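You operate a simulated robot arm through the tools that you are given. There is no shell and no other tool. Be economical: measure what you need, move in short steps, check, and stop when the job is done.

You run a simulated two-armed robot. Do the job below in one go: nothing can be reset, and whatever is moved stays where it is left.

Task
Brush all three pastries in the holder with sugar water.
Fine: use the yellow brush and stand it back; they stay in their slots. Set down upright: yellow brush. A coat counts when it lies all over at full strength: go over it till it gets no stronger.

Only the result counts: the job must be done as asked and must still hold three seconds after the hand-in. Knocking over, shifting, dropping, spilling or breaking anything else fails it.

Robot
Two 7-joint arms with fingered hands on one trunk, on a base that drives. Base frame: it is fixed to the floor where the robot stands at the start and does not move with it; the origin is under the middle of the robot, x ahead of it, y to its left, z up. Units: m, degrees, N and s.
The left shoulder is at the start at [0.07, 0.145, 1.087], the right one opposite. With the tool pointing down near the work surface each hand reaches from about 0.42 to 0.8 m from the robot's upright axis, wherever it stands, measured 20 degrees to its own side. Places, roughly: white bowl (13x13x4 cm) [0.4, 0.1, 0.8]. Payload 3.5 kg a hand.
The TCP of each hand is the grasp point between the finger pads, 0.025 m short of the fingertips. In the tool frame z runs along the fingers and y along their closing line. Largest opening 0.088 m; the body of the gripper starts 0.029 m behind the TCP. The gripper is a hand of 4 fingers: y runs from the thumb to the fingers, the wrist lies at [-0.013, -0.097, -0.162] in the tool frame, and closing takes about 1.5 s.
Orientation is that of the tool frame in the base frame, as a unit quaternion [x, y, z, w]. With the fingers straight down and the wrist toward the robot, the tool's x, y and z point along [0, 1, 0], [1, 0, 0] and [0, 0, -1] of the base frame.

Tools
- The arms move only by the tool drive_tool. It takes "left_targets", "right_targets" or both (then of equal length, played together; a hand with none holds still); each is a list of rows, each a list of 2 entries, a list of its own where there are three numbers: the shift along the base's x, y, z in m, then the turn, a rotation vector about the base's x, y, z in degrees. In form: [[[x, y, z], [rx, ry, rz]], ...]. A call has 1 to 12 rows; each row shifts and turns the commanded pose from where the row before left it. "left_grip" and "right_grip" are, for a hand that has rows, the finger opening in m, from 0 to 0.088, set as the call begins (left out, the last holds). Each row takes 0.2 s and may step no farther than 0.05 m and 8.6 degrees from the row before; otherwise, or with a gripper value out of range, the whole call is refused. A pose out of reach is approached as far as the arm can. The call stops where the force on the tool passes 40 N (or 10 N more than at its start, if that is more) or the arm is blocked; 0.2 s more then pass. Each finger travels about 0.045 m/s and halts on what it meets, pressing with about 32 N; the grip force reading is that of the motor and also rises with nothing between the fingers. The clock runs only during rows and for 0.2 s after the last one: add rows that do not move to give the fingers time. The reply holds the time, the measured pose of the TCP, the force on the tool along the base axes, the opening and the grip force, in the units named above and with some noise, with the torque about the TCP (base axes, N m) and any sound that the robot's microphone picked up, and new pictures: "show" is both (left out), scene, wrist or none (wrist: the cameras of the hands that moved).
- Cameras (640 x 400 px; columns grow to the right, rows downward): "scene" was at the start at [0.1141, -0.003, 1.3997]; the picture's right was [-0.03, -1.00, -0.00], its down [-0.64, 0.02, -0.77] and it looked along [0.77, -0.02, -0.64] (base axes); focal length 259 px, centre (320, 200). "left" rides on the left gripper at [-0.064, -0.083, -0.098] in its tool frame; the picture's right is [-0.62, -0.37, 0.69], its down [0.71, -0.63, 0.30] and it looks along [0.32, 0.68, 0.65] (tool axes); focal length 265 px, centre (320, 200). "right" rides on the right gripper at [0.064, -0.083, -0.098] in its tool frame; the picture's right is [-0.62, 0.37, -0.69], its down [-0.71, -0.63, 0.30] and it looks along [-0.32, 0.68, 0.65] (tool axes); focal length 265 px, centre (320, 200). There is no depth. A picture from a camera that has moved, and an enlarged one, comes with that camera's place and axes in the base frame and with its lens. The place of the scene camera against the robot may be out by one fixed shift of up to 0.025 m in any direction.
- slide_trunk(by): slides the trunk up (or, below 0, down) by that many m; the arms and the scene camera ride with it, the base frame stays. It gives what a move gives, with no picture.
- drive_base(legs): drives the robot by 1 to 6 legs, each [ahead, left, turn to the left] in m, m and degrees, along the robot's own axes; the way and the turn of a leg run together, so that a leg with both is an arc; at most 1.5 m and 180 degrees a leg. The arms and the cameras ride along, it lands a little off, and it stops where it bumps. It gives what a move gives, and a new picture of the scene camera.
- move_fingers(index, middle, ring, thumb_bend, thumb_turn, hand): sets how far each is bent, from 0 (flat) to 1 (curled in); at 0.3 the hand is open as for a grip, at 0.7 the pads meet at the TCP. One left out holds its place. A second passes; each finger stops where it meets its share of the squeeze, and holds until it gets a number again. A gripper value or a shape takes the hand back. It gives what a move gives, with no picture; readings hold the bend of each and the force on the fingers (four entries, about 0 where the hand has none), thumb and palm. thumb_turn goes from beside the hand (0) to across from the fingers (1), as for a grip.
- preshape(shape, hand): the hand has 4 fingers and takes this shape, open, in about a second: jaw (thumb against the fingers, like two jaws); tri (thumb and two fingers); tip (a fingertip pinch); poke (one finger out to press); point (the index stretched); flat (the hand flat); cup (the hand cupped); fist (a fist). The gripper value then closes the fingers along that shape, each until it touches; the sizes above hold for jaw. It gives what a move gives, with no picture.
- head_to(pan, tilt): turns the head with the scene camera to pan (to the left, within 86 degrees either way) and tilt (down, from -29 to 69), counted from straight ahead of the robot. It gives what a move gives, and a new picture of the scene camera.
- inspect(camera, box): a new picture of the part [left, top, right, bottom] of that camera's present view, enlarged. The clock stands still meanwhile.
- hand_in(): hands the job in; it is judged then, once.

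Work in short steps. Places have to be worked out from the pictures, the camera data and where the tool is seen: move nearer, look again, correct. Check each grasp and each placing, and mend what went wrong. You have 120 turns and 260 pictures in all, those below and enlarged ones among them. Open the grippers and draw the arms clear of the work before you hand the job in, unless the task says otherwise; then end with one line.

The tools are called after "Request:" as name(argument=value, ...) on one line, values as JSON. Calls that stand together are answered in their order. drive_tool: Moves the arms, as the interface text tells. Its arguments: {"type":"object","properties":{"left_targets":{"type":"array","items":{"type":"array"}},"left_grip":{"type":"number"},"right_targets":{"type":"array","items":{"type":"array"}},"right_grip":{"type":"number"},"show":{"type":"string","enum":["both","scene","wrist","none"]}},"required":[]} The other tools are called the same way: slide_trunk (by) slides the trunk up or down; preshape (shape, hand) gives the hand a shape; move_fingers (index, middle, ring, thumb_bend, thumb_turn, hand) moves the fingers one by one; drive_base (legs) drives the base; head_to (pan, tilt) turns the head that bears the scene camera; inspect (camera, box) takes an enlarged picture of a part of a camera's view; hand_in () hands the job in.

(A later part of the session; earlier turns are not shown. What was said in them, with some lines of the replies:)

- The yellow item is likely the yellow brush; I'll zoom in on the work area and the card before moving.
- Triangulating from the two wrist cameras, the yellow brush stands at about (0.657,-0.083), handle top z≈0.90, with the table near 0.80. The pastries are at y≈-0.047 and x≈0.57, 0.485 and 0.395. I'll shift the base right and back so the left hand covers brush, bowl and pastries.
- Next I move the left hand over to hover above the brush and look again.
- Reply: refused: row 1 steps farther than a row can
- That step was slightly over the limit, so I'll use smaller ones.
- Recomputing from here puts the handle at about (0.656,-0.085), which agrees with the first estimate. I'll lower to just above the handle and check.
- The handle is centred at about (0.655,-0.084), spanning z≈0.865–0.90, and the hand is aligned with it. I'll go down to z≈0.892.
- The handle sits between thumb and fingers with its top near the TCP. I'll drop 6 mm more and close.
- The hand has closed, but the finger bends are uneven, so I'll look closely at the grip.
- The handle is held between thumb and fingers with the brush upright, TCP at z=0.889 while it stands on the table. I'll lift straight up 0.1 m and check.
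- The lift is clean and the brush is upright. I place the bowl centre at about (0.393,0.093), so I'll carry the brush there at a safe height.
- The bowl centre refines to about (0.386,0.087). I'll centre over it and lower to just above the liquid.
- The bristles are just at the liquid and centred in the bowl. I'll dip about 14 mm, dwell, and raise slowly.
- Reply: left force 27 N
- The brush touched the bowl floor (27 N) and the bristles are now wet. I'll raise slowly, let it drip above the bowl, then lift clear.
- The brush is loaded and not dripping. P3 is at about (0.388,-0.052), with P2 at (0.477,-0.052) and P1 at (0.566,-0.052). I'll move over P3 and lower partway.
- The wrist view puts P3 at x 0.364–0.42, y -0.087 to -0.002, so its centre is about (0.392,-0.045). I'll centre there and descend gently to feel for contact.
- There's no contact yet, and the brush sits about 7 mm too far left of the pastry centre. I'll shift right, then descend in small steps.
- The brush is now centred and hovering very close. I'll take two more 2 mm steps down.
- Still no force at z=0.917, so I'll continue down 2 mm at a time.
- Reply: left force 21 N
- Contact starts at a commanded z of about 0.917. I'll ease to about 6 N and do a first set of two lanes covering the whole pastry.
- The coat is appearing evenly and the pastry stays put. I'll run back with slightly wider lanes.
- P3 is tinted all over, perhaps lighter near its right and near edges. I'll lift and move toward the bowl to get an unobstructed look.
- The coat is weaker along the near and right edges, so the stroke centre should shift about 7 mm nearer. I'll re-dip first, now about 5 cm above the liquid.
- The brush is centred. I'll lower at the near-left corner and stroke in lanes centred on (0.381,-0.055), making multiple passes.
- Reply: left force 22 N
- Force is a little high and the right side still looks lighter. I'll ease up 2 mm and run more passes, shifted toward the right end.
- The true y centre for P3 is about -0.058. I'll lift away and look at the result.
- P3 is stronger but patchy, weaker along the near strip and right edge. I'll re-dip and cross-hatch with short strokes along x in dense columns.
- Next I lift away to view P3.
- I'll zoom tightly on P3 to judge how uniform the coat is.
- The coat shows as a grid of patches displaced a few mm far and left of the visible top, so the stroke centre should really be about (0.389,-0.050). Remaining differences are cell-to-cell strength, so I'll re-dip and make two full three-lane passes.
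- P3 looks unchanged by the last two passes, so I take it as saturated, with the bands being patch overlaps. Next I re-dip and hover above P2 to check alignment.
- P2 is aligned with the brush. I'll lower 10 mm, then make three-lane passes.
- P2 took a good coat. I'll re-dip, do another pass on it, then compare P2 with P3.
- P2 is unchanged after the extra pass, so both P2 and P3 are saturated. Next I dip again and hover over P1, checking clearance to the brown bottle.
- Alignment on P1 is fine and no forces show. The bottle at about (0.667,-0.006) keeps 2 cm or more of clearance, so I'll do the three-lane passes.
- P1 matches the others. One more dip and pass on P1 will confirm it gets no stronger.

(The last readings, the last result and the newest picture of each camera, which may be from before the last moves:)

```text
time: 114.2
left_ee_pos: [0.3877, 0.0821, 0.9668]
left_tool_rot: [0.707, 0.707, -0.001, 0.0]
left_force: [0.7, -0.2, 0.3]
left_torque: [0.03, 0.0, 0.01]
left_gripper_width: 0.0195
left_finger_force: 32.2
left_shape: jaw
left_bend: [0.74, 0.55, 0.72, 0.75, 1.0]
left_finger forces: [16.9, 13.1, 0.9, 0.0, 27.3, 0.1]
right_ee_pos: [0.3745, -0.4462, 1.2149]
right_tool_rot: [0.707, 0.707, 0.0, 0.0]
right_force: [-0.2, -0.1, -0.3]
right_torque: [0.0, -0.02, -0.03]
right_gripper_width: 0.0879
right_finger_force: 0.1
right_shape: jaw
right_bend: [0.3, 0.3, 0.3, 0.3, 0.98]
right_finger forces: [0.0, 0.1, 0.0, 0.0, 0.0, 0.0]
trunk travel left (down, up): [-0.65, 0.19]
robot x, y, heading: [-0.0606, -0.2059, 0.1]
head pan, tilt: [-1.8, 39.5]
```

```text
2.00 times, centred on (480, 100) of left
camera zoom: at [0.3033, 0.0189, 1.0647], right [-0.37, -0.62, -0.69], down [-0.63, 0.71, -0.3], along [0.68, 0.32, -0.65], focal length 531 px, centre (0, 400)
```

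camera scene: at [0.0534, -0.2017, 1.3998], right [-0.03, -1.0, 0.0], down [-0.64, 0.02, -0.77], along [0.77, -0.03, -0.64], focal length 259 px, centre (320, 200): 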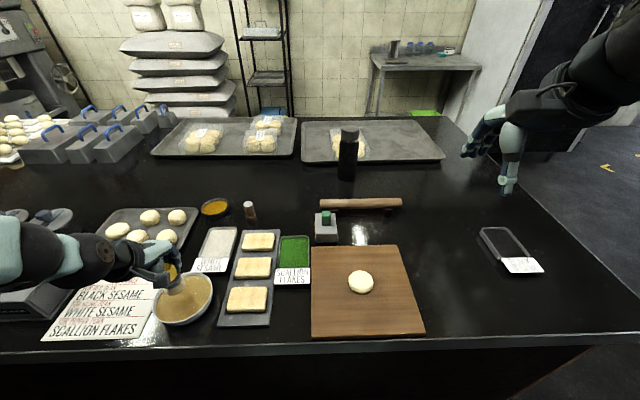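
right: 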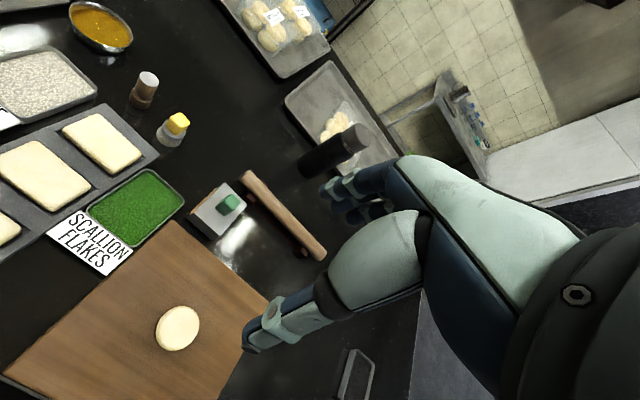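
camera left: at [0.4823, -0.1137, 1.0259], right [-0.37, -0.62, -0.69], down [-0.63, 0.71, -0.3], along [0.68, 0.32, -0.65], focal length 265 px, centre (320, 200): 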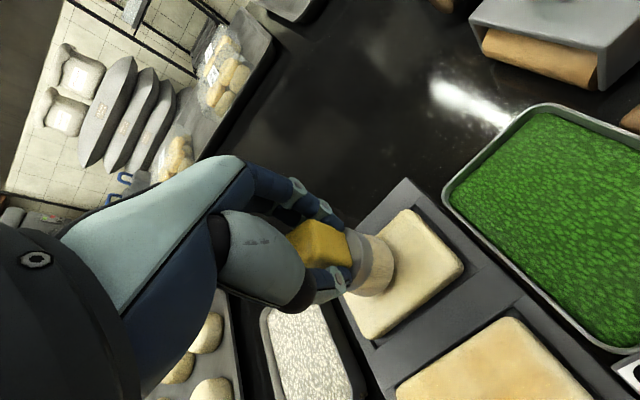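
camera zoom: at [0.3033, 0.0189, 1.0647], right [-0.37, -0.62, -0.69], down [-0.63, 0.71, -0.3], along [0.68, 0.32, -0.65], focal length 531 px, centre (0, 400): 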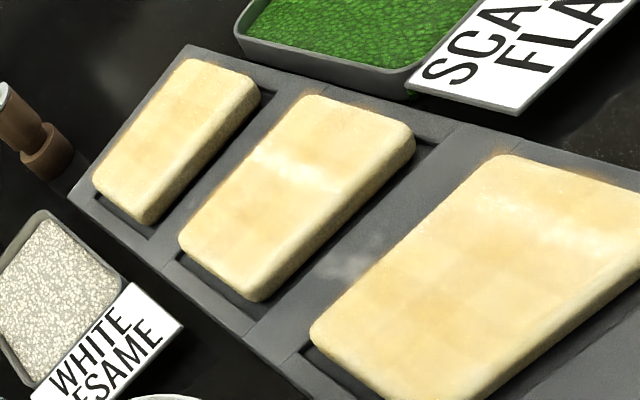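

All three look uniform. I'll zoom hard on each one for a final check of the edges.

Request:
inspect(camera="scene", box=[236, 228, 280, 255])

Request:
inspect(camera="scene", box=[228, 253, 276, 283])

Request:
inspect(camera="left", box=[360, 20, 460, 120])

```text
14.55 times, centred on (258, 242) of scene
camera zoom: at [0.0541, -0.2045, 1.3997], right [-0.03, -1.0, 0.0], down [-0.64, 0.02, -0.77], along [0.77, -0.02, -0.64], focal length 3767 px, centre (1222, -404)
```

zoom: 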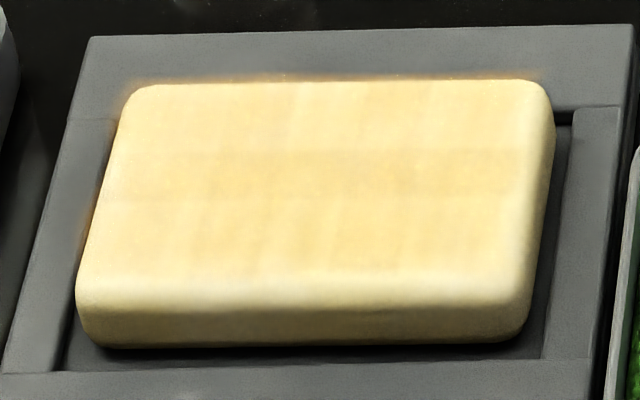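

```text
13.33 times, centred on (252, 268) of scene
camera zoom: at [0.0541, -0.2045, 1.3997], right [-0.03, -1.0, 0.0], down [-0.64, 0.02, -0.77], along [0.77, -0.02, -0.64], focal length 3453 px, centre (1227, -707)
```

zoom: 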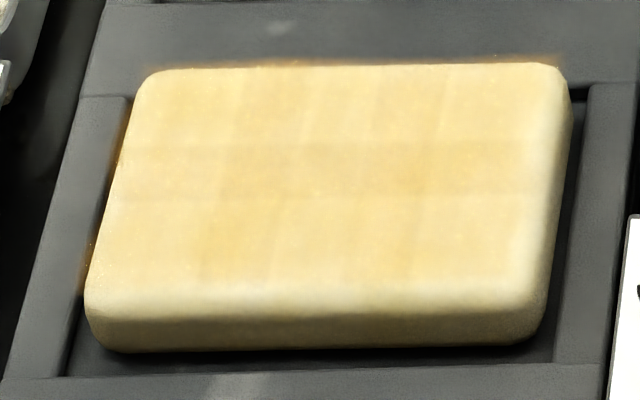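

```text
4.00 times, centred on (410, 70) of left
camera zoom: at [0.3033, 0.0189, 1.0647], right [-0.37, -0.62, -0.69], down [-0.63, 0.71, -0.3], along [0.68, 0.32, -0.65], focal length 1062 px, centre (-40, 720)
```

zoom: 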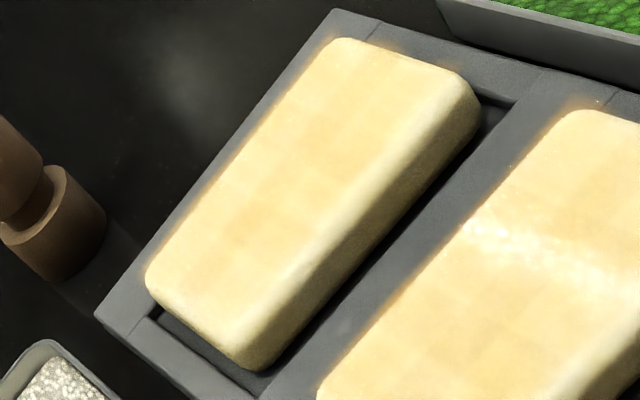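

The pattern is identical on all three and no longer changes, so the coats are done. I'll carry the brush back to hover over its original spot at (0.655,-0.084).

Request:
drive_tool(left_targets=[[[0, 0, 0.025], [0, 0, 0]], [[0, 0, 0.025], [0, 0, 0]], [[0.025, -0.041, 0], [0, 0, 0]], [[0.025, -0.041, 0], [0, 0, 0]], [[0.025, -0.041, 0], [0, 0, 0]], [[0.025, -0.042, 0], [0, 0, 0]], [[0.042, 0, 0], [0, 0, 0]], [[0.042, 0, 0], [0, 0, 0]], [[0.042, 0, 0], [0, 0, 0]], [[0.0415, 0, 0], [0, 0, 0]], [[0, 0, 0], [0, 0, 0]]], show="scene")

Request:
drive_tool(left_targets=[[[0, 0, -0.035], [0, 0, 0]], [[0, 0, -0.035], [0, 0, 0]], [[0, 0, -0.03], [0, 0, 0]], [[0, 0, -0.015], [0, 0, 0]], [[0, 0, 0], [0, 0, 0]]], show="wrist")

Request:
inspect(camera="scene", box=[210, 160, 330, 250])

```text
time: 116.6
left_ee_pos: [0.6551, -0.0823, 1.0168]
left_tool_rot: [0.706, 0.708, 0.001, 0.0]
left_force: [0.3, 0.0, -0.4]
left_torque: [0.05, 0.0, 0.0]
left_gripper_width: 0.0197
left_finger_force: 31.8
left_shape: jaw
left_bend: [0.74, 0.55, 0.72, 0.75, 1.0]
left_finger forces: [16.9, 11.5, 0.8, 0.0, 27.1, 0.0]
right_ee_pos: [0.3736, -0.4458, 1.2152]
right_tool_rot: [0.707, 0.707, 0.002, 0.0]
right_force: [-0.5, -0.2, -0.5]
right_torque: [-0.02, 0.01, 0.0]
right_gripper_width: 0.0875
right_finger_force: 0.0
right_shape: jaw
right_bend: [0.3, 0.3, 0.3, 0.3, 0.98]
right_finger forces: [0.1, 0.0, 0.0, 0.1, 0.1, 0.0]
trunk travel left (down, up): [-0.65, 0.19]
robot x, y, heading: [-0.061, -0.2014, -0.2]
head pan, tilt: [-1.8, 39.5]
camera scene: at [0.0523, -0.204, 1.3999], right [-0.03, -1.0, 0.0], down [-0.64, 0.02, -0.77], along [0.77, -0.02, -0.64], focal length 259 px, centre (320, 200)
```

scene: 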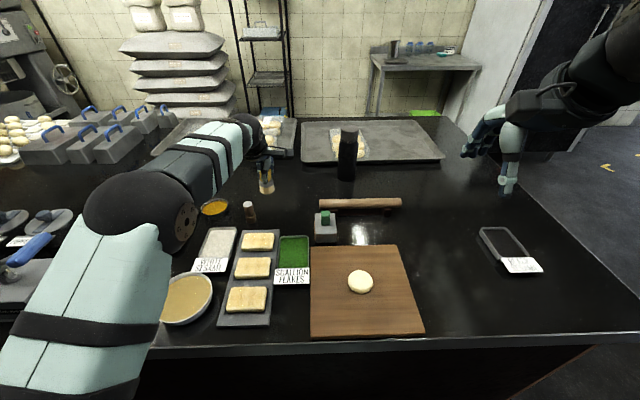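

```text
time: 117.8
left_ee_pos: [0.6544, -0.0831, 0.9006]
left_tool_rot: [0.708, 0.706, -0.001, 0.0]
left_force: [-0.3, -0.5, -0.6]
left_torque: [-0.01, 0.01, 0.02]
left_gripper_width: 0.0197
left_finger_force: 32.0
left_shape: jaw
left_bend: [0.74, 0.55, 0.72, 0.75, 1.0]
left_finger forces: [16.7, 11.1, 0.8, 0.1, 26.9, 0.0]
right_ee_pos: [0.3751, -0.4436, 1.2157]
right_tool_rot: [0.707, 0.707, 0.001, 0.0]
right_force: [0.7, -0.4, 0.7]
right_torque: [-0.01, 0.02, -0.03]
right_gripper_width: 0.0878
right_finger_force: 0.0
right_shape: jaw
right_bend: [0.3, 0.3, 0.3, 0.3, 0.98]
right_finger forces: [0.1, 0.1, 0.0, 0.0, 0.1, 0.0]
trunk travel left (down, up): [-0.65, 0.19]
robot x, y, heading: [-0.0597, -0.2017, 0.5]
head pan, tilt: [-1.8, 39.5]
camera left: at [0.5706, -0.1468, 1.0002], right [-0.37, -0.62, -0.69], down [-0.63, 0.71, -0.3], along [0.68, 0.32, -0.65], focal length 265 px, centre (320, 200)
```

left: 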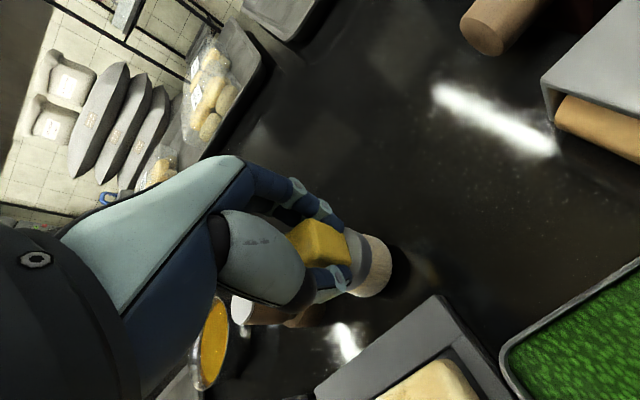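

```text
4.44 times, centred on (270, 205) of scene
camera zoom: at [0.0534, -0.2039, 1.3998], right [-0.03, -1.0, 0.0], down [-0.64, 0.02, -0.77], along [0.77, -0.02, -0.64], focal length 1151 px, centre (542, 178)
```

zoom: 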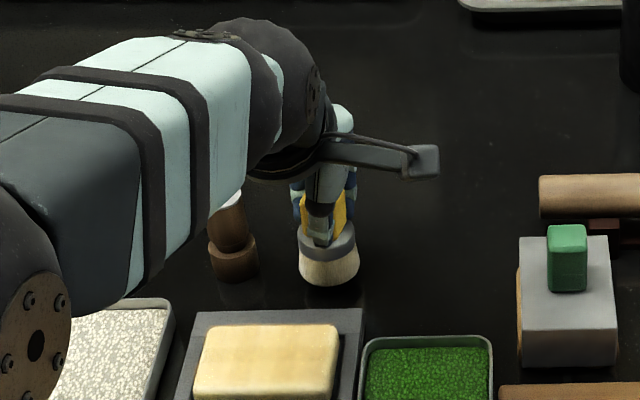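

Position is good, about 1 cm above the table. I'll lower slowly to feel for contact.

Request:
drive_tool(left_targets=[[[0.001, -0.001, -0.004], [0, 0, 0]], [[0, 0, -0.003], [0, 0, 0]], [[0, 0, -0.002], [0, 0, 0]], [[0, 0, 0], [0, 0, 0]]], show="none")

Request:
drive_tool(left_targets=[[[0, 0, -0.0015], [0, 0, 0]], [[0, 0, 0], [0, 0, 0]]], show="none")

```text
time: 118.8
left_ee_pos: [0.6552, -0.0829, 0.8929]
left_tool_rot: [0.707, 0.707, 0.001, 0.0]
left_force: [-0.4, -0.4, -0.8]
left_torque: [-0.02, 0.02, 0.01]
left_gripper_width: 0.02
left_finger_force: 32.4
left_shape: jaw
left_bend: [0.74, 0.55, 0.72, 0.75, 1.0]
left_finger forces: [16.7, 11.1, 0.8, 0.0, 26.9, 0.0]
right_ee_pos: [0.3757, -0.4447, 1.2148]
right_tool_rot: [0.707, 0.707, 0.0, 0.001]
right_force: [0.0, -0.1, -1.1]
right_torque: [0.01, 0.02, -0.02]
right_gripper_width: 0.0877
right_finger_force: 0.1
right_shape: jaw
right_bend: [0.3, 0.3, 0.3, 0.3, 0.98]
right_finger forces: [0.0, 0.1, 0.0, 0.0, 0.0, 0.0]
trunk travel left (down, up): [-0.65, 0.19]
robot x, y, heading: [-0.0591, -0.2005, -0.4]
head pan, tilt: [-1.8, 39.5]
```

```text
time: 119.4
left_ee_pos: [0.6548, -0.0827, 0.8909]
left_tool_rot: [0.707, 0.707, 0.0, 0.001]
left_force: [0.7, -0.5, -0.3]
left_torque: [0.01, 0.02, 0.02]
left_gripper_width: 0.0198
left_finger_force: 32.2
left_shape: jaw
left_bend: [0.74, 0.55, 0.72, 0.75, 1.0]
left_finger forces: [16.7, 11.1, 0.8, 0.0, 26.8, 0.0]
right_ee_pos: [0.374, -0.4451, 1.2141]
right_tool_rot: [0.707, 0.707, 0.001, -0.001]
right_force: [-0.7, -0.5, 0.3]
right_torque: [-0.03, 0.01, -0.03]
right_gripper_width: 0.088
right_finger_force: 0.0
right_shape: jaw
right_bend: [0.3, 0.3, 0.3, 0.3, 0.98]
right_finger forces: [0.0, 0.0, 0.0, 0.0, 0.0, 0.0]
trunk travel left (down, up): [-0.65, 0.19]
robot x, y, heading: [-0.0586, -0.197, 0.2]
head pan, tilt: [-1.8, 39.5]
```

No contact yet, so I go on in small steps.

Request:
drive_tool(left_targets=[[[0, 0, -0.0015], [0, 0, 0]], [[0, 0, 0], [0, 0, 0]]], show="none")

Request:
drive_tool(left_targets=[[[0, 0, -0.001], [0, 0, 0]], [[0, 0, 0], [0, 0, 0]]], show="none")

```text
time: 120.0
left_ee_pos: [0.6557, -0.0822, 0.8893]
left_tool_rot: [0.707, 0.707, 0.0, 0.0]
left_force: [0.0, -1.0, 0.2]
left_torque: [-0.03, -0.02, 0.0]
left_gripper_width: 0.0198
left_finger_force: 31.8
left_shape: jaw
left_bend: [0.74, 0.55, 0.72, 0.75, 1.0]
left_finger forces: [17.0, 11.1, 0.9, 0.0, 27.0, 0.0]
right_ee_pos: [0.3751, -0.4442, 1.2159]
right_tool_rot: [0.707, 0.707, 0.001, 0.0]
right_force: [0.8, -1.4, 0.2]
right_torque: [0.0, -0.01, -0.01]
right_gripper_width: 0.0878
right_finger_force: 0.1
right_shape: jaw
right_bend: [0.3, 0.3, 0.3, 0.3, 0.98]
right_finger forces: [0.0, 0.1, 0.0, 0.0, 0.1, 0.0]
trunk travel left (down, up): [-0.65, 0.19]
robot x, y, heading: [-0.0628, -0.2007, 0.1]
head pan, tilt: [-1.8, 39.5]
```

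```text
time: 120.6
left_ee_pos: [0.6538, -0.0834, 0.8886]
left_tool_rot: [0.707, 0.707, 0.0, 0.0]
left_force: [0.3, 1.2, 2.1]
left_torque: [0.0, 0.04, 0.03]
left_gripper_width: 0.0197
left_finger_force: 31.9
left_shape: jaw
left_bend: [0.74, 0.55, 0.72, 0.75, 1.0]
left_finger forces: [18.0, 11.3, 0.9, 0.0, 27.8, 0.0]
right_ee_pos: [0.3743, -0.4464, 1.2161]
right_tool_rot: [0.707, 0.707, 0.0, -0.001]
right_force: [0.7, -0.1, -0.1]
right_torque: [0.03, 0.0, -0.01]
right_gripper_width: 0.0874
right_finger_force: 0.1
right_shape: jaw
right_bend: [0.3, 0.3, 0.3, 0.3, 0.98]
right_finger forces: [0.0, 0.0, 0.0, 0.1, 0.1, 0.1]
trunk travel left (down, up): [-0.65, 0.19]
robot x, y, heading: [-0.0616, -0.1968, 0.2]
head pan, tilt: [-1.8, 39.5]
```

Light contact at z≈0.8885, the same height as when it was picked up. I open the fingers in two stages and look.

Request:
drive_tool(left_targets=[[[0, 0, 0], [0, 0, 0]], [[0, 0, 0], [0, 0, 0]], [[0, 0, 0], [0, 0, 0]], [[0, 0, 0], [0, 0, 0]]], left_grip=0.05, show="none")

Request:
drive_tool(left_targets=[[[0, 0, 0], [0, 0, 0]], [[0, 0, 0], [0, 0, 0]], [[0, 0, 0], [0, 0, 0]], [[0, 0, 0], [0, 0, 0]], [[0, 0, 0], [0, 0, 0]]], left_grip=0.088, show="wrist")

Request:
inspect(camera="left", box=[240, 160, 440, 310])

```text
time: 121.6
left_ee_pos: [0.6568, -0.0828, 0.8887]
left_tool_rot: [0.707, 0.707, 0.0, -0.001]
left_force: [-0.1, 0.0, 0.4]
left_torque: [-0.02, 0.0, -0.02]
left_gripper_width: 0.0495
left_finger_force: 0.1
left_shape: jaw
left_bend: [0.74, 0.42, 0.38, 0.66, 1.0]
left_finger forces: [0.0, 0.0, 0.0, 0.0, 0.1, 0.0]
right_ee_pos: [0.3744, -0.4441, 1.2145]
right_tool_rot: [0.706, 0.708, 0.001, -0.001]
right_force: [0.0, 0.3, -0.6]
right_torque: [-0.01, -0.02, 0.0]
right_gripper_width: 0.0876
right_finger_force: 0.1
right_shape: jaw
right_bend: [0.3, 0.3, 0.3, 0.3, 0.98]
right_finger forces: [0.1, 0.0, 0.0, 0.0, 0.0, 0.1]
trunk travel left (down, up): [-0.65, 0.19]
robot x, y, heading: [-0.06, -0.1995, -0.0]
head pan, tilt: [-1.8, 39.5]
```

```text
time: 122.8
left_ee_pos: [0.6554, -0.0833, 0.8886]
left_tool_rot: [0.707, 0.707, -0.001, 0.0]
left_force: [0.6, -0.3, -1.1]
left_torque: [-0.01, 0.02, 0.0]
left_gripper_width: 0.0876
left_finger_force: 0.1
left_shape: jaw
left_bend: [0.3, 0.3, 0.3, 0.3, 0.98]
left_finger forces: [0.0, 0.0, 0.0, 0.1, 0.1, 0.0]
right_ee_pos: [0.3743, -0.4453, 1.2146]
right_tool_rot: [0.708, 0.706, 0.0, -0.001]
right_force: [0.0, -1.1, -0.3]
right_torque: [-0.01, -0.03, 0.01]
right_gripper_width: 0.0878
right_finger_force: 0.1
right_shape: jaw
right_bend: [0.3, 0.3, 0.3, 0.3, 0.98]
right_finger forces: [0.1, 0.1, 0.0, 0.0, 0.1, 0.0]
trunk travel left (down, up): [-0.65, 0.19]
robot x, y, heading: [-0.0592, -0.2003, 0.1]
head pan, tilt: [-1.8, 39.5]
camera left: at [0.572, -0.147, 0.9875], right [-0.37, -0.62, -0.69], down [-0.63, 0.71, -0.3], along [0.68, 0.32, -0.65], focal length 265 px, centre (320, 200)
```

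left: 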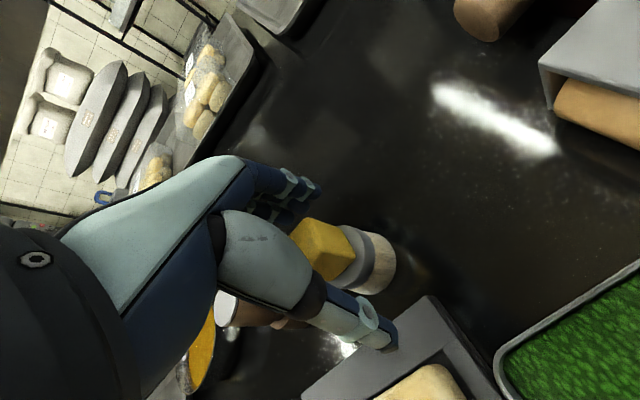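

```text
2.67 times, centred on (340, 235) of left
camera zoom: at [0.572, -0.147, 0.9875], right [-0.37, -0.62, -0.69], down [-0.63, 0.71, -0.3], along [0.68, 0.32, -0.65], focal length 708 px, centre (267, 107)
```

zoom: 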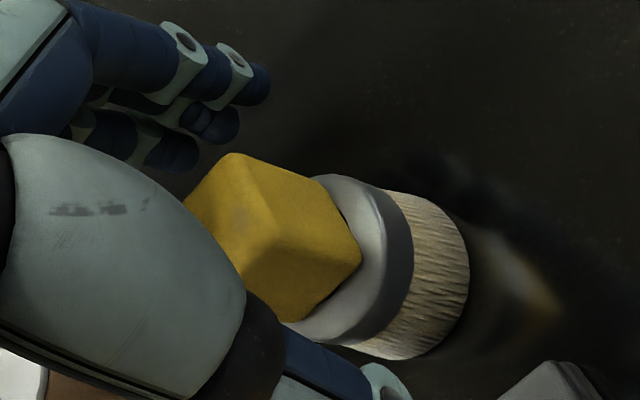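

The brush stands free between the open fingers. I'll retract straight up and then back toward the robot.

Request:
drive_tool(left_targets=[[[0, 0, 0.02], [0, 0, 0]], [[0, 0, 0.035], [0, 0, 0]], [[0, 0, 0.045], [0, 0, 0]], [[0, 0, 0.045], [0, 0, 0]], [[0, 0, 0.045], [0, 0, 0]], [[0, 0, 0.045], [0, 0, 0]], [[-0.03, 0.035, 0.015], [0, 0, 0]], [[-0.03, 0.035, 0.015], [0, 0, 0]], [[-0.03, 0.035, 0], [0, 0, 0]], [[-0.03, 0.035, 0], [0, 0, 0]], [[0, 0.04, 0], [0, 0, 0]], [[0, 0, 0], [0, 0, 0]]])

Request:
inspect(camera="scene", box=[180, 180, 340, 330])

```text
time: 125.4
left_ee_pos: [0.5349, 0.0963, 1.1537]
left_tool_rot: [0.708, 0.707, 0.0, 0.0]
left_force: [-0.2, -0.8, 1.1]
left_torque: [0.03, 0.02, 0.02]
left_gripper_width: 0.0877
left_finger_force: 0.1
left_shape: jaw
left_bend: [0.3, 0.3, 0.3, 0.3, 0.98]
left_finger forces: [0.0, 0.0, 0.0, 0.0, 0.0, 0.0]
right_ee_pos: [0.375, -0.4457, 1.2153]
right_tool_rot: [0.707, 0.707, 0.0, -0.001]
right_force: [-0.3, -0.4, 0.4]
right_torque: [0.05, -0.01, 0.01]
right_gripper_width: 0.0876
right_finger_force: 0.0
right_shape: jaw
right_bend: [0.3, 0.3, 0.3, 0.3, 0.98]
right_finger forces: [0.0, 0.1, 0.0, 0.0, 0.0, 0.0]
trunk travel left (down, up): [-0.65, 0.19]
robot x, y, heading: [-0.0592, -0.2026, 0.1]
head pan, tilt: [-1.8, 39.5]
camera scene: at [0.0538, -0.2048, 1.3997], right [-0.03, -1.0, 0.0], down [-0.64, 0.02, -0.77], along [0.77, -0.02, -0.64], focal length 259 px, centre (320, 200)
camera left: at [0.4515, 0.0326, 1.2521], right [-0.37, -0.62, -0.69], down [-0.63, 0.71, -0.3], along [0.68, 0.32, -0.65], focal length 265 px, centre (320, 200)
```

scene: 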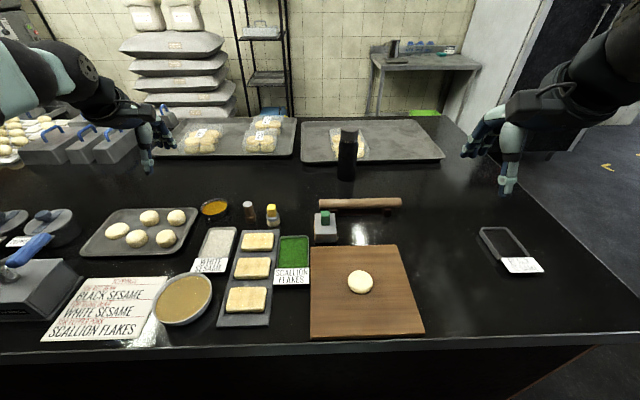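
left: 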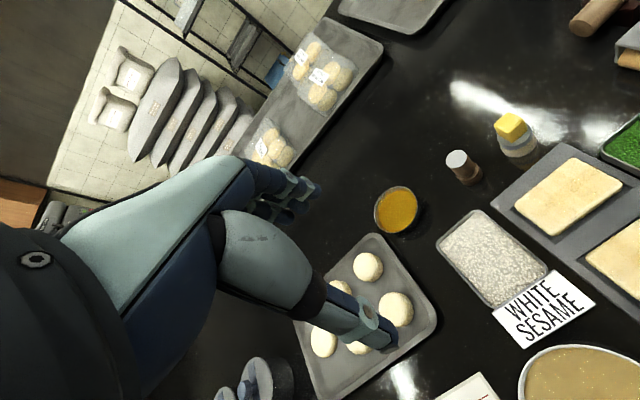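

```text
2.67 times, centred on (260, 255) of scene
camera zoom: at [0.0538, -0.2048, 1.3997], right [-0.03, -1.0, 0.0], down [-0.64, 0.02, -0.77], along [0.77, -0.02, -0.64], focal length 691 px, centre (480, 53)
```

zoom: 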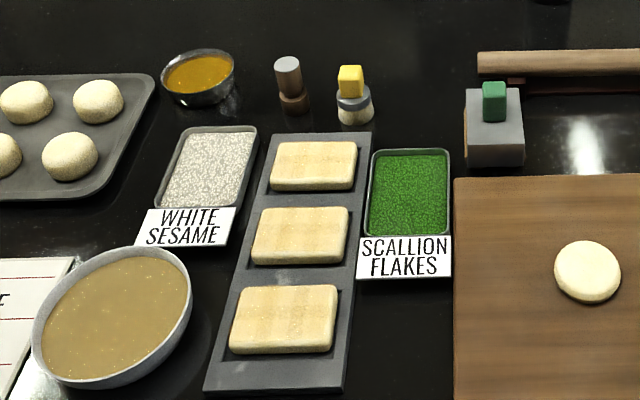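

The brush stands upright at its old place, all three pastries are evenly coated in their slots, nothing else has moved, and both hands are open and clear. I'm handing in.

Request:
hand_in()

```text
The job is handed in.
```

I brushed all three pastries with sugar water until extra passes made the coat no stronger, and they stayed in their slots. The yellow brush is back upright where it stood, and nothing else was moved; the job is handed in.
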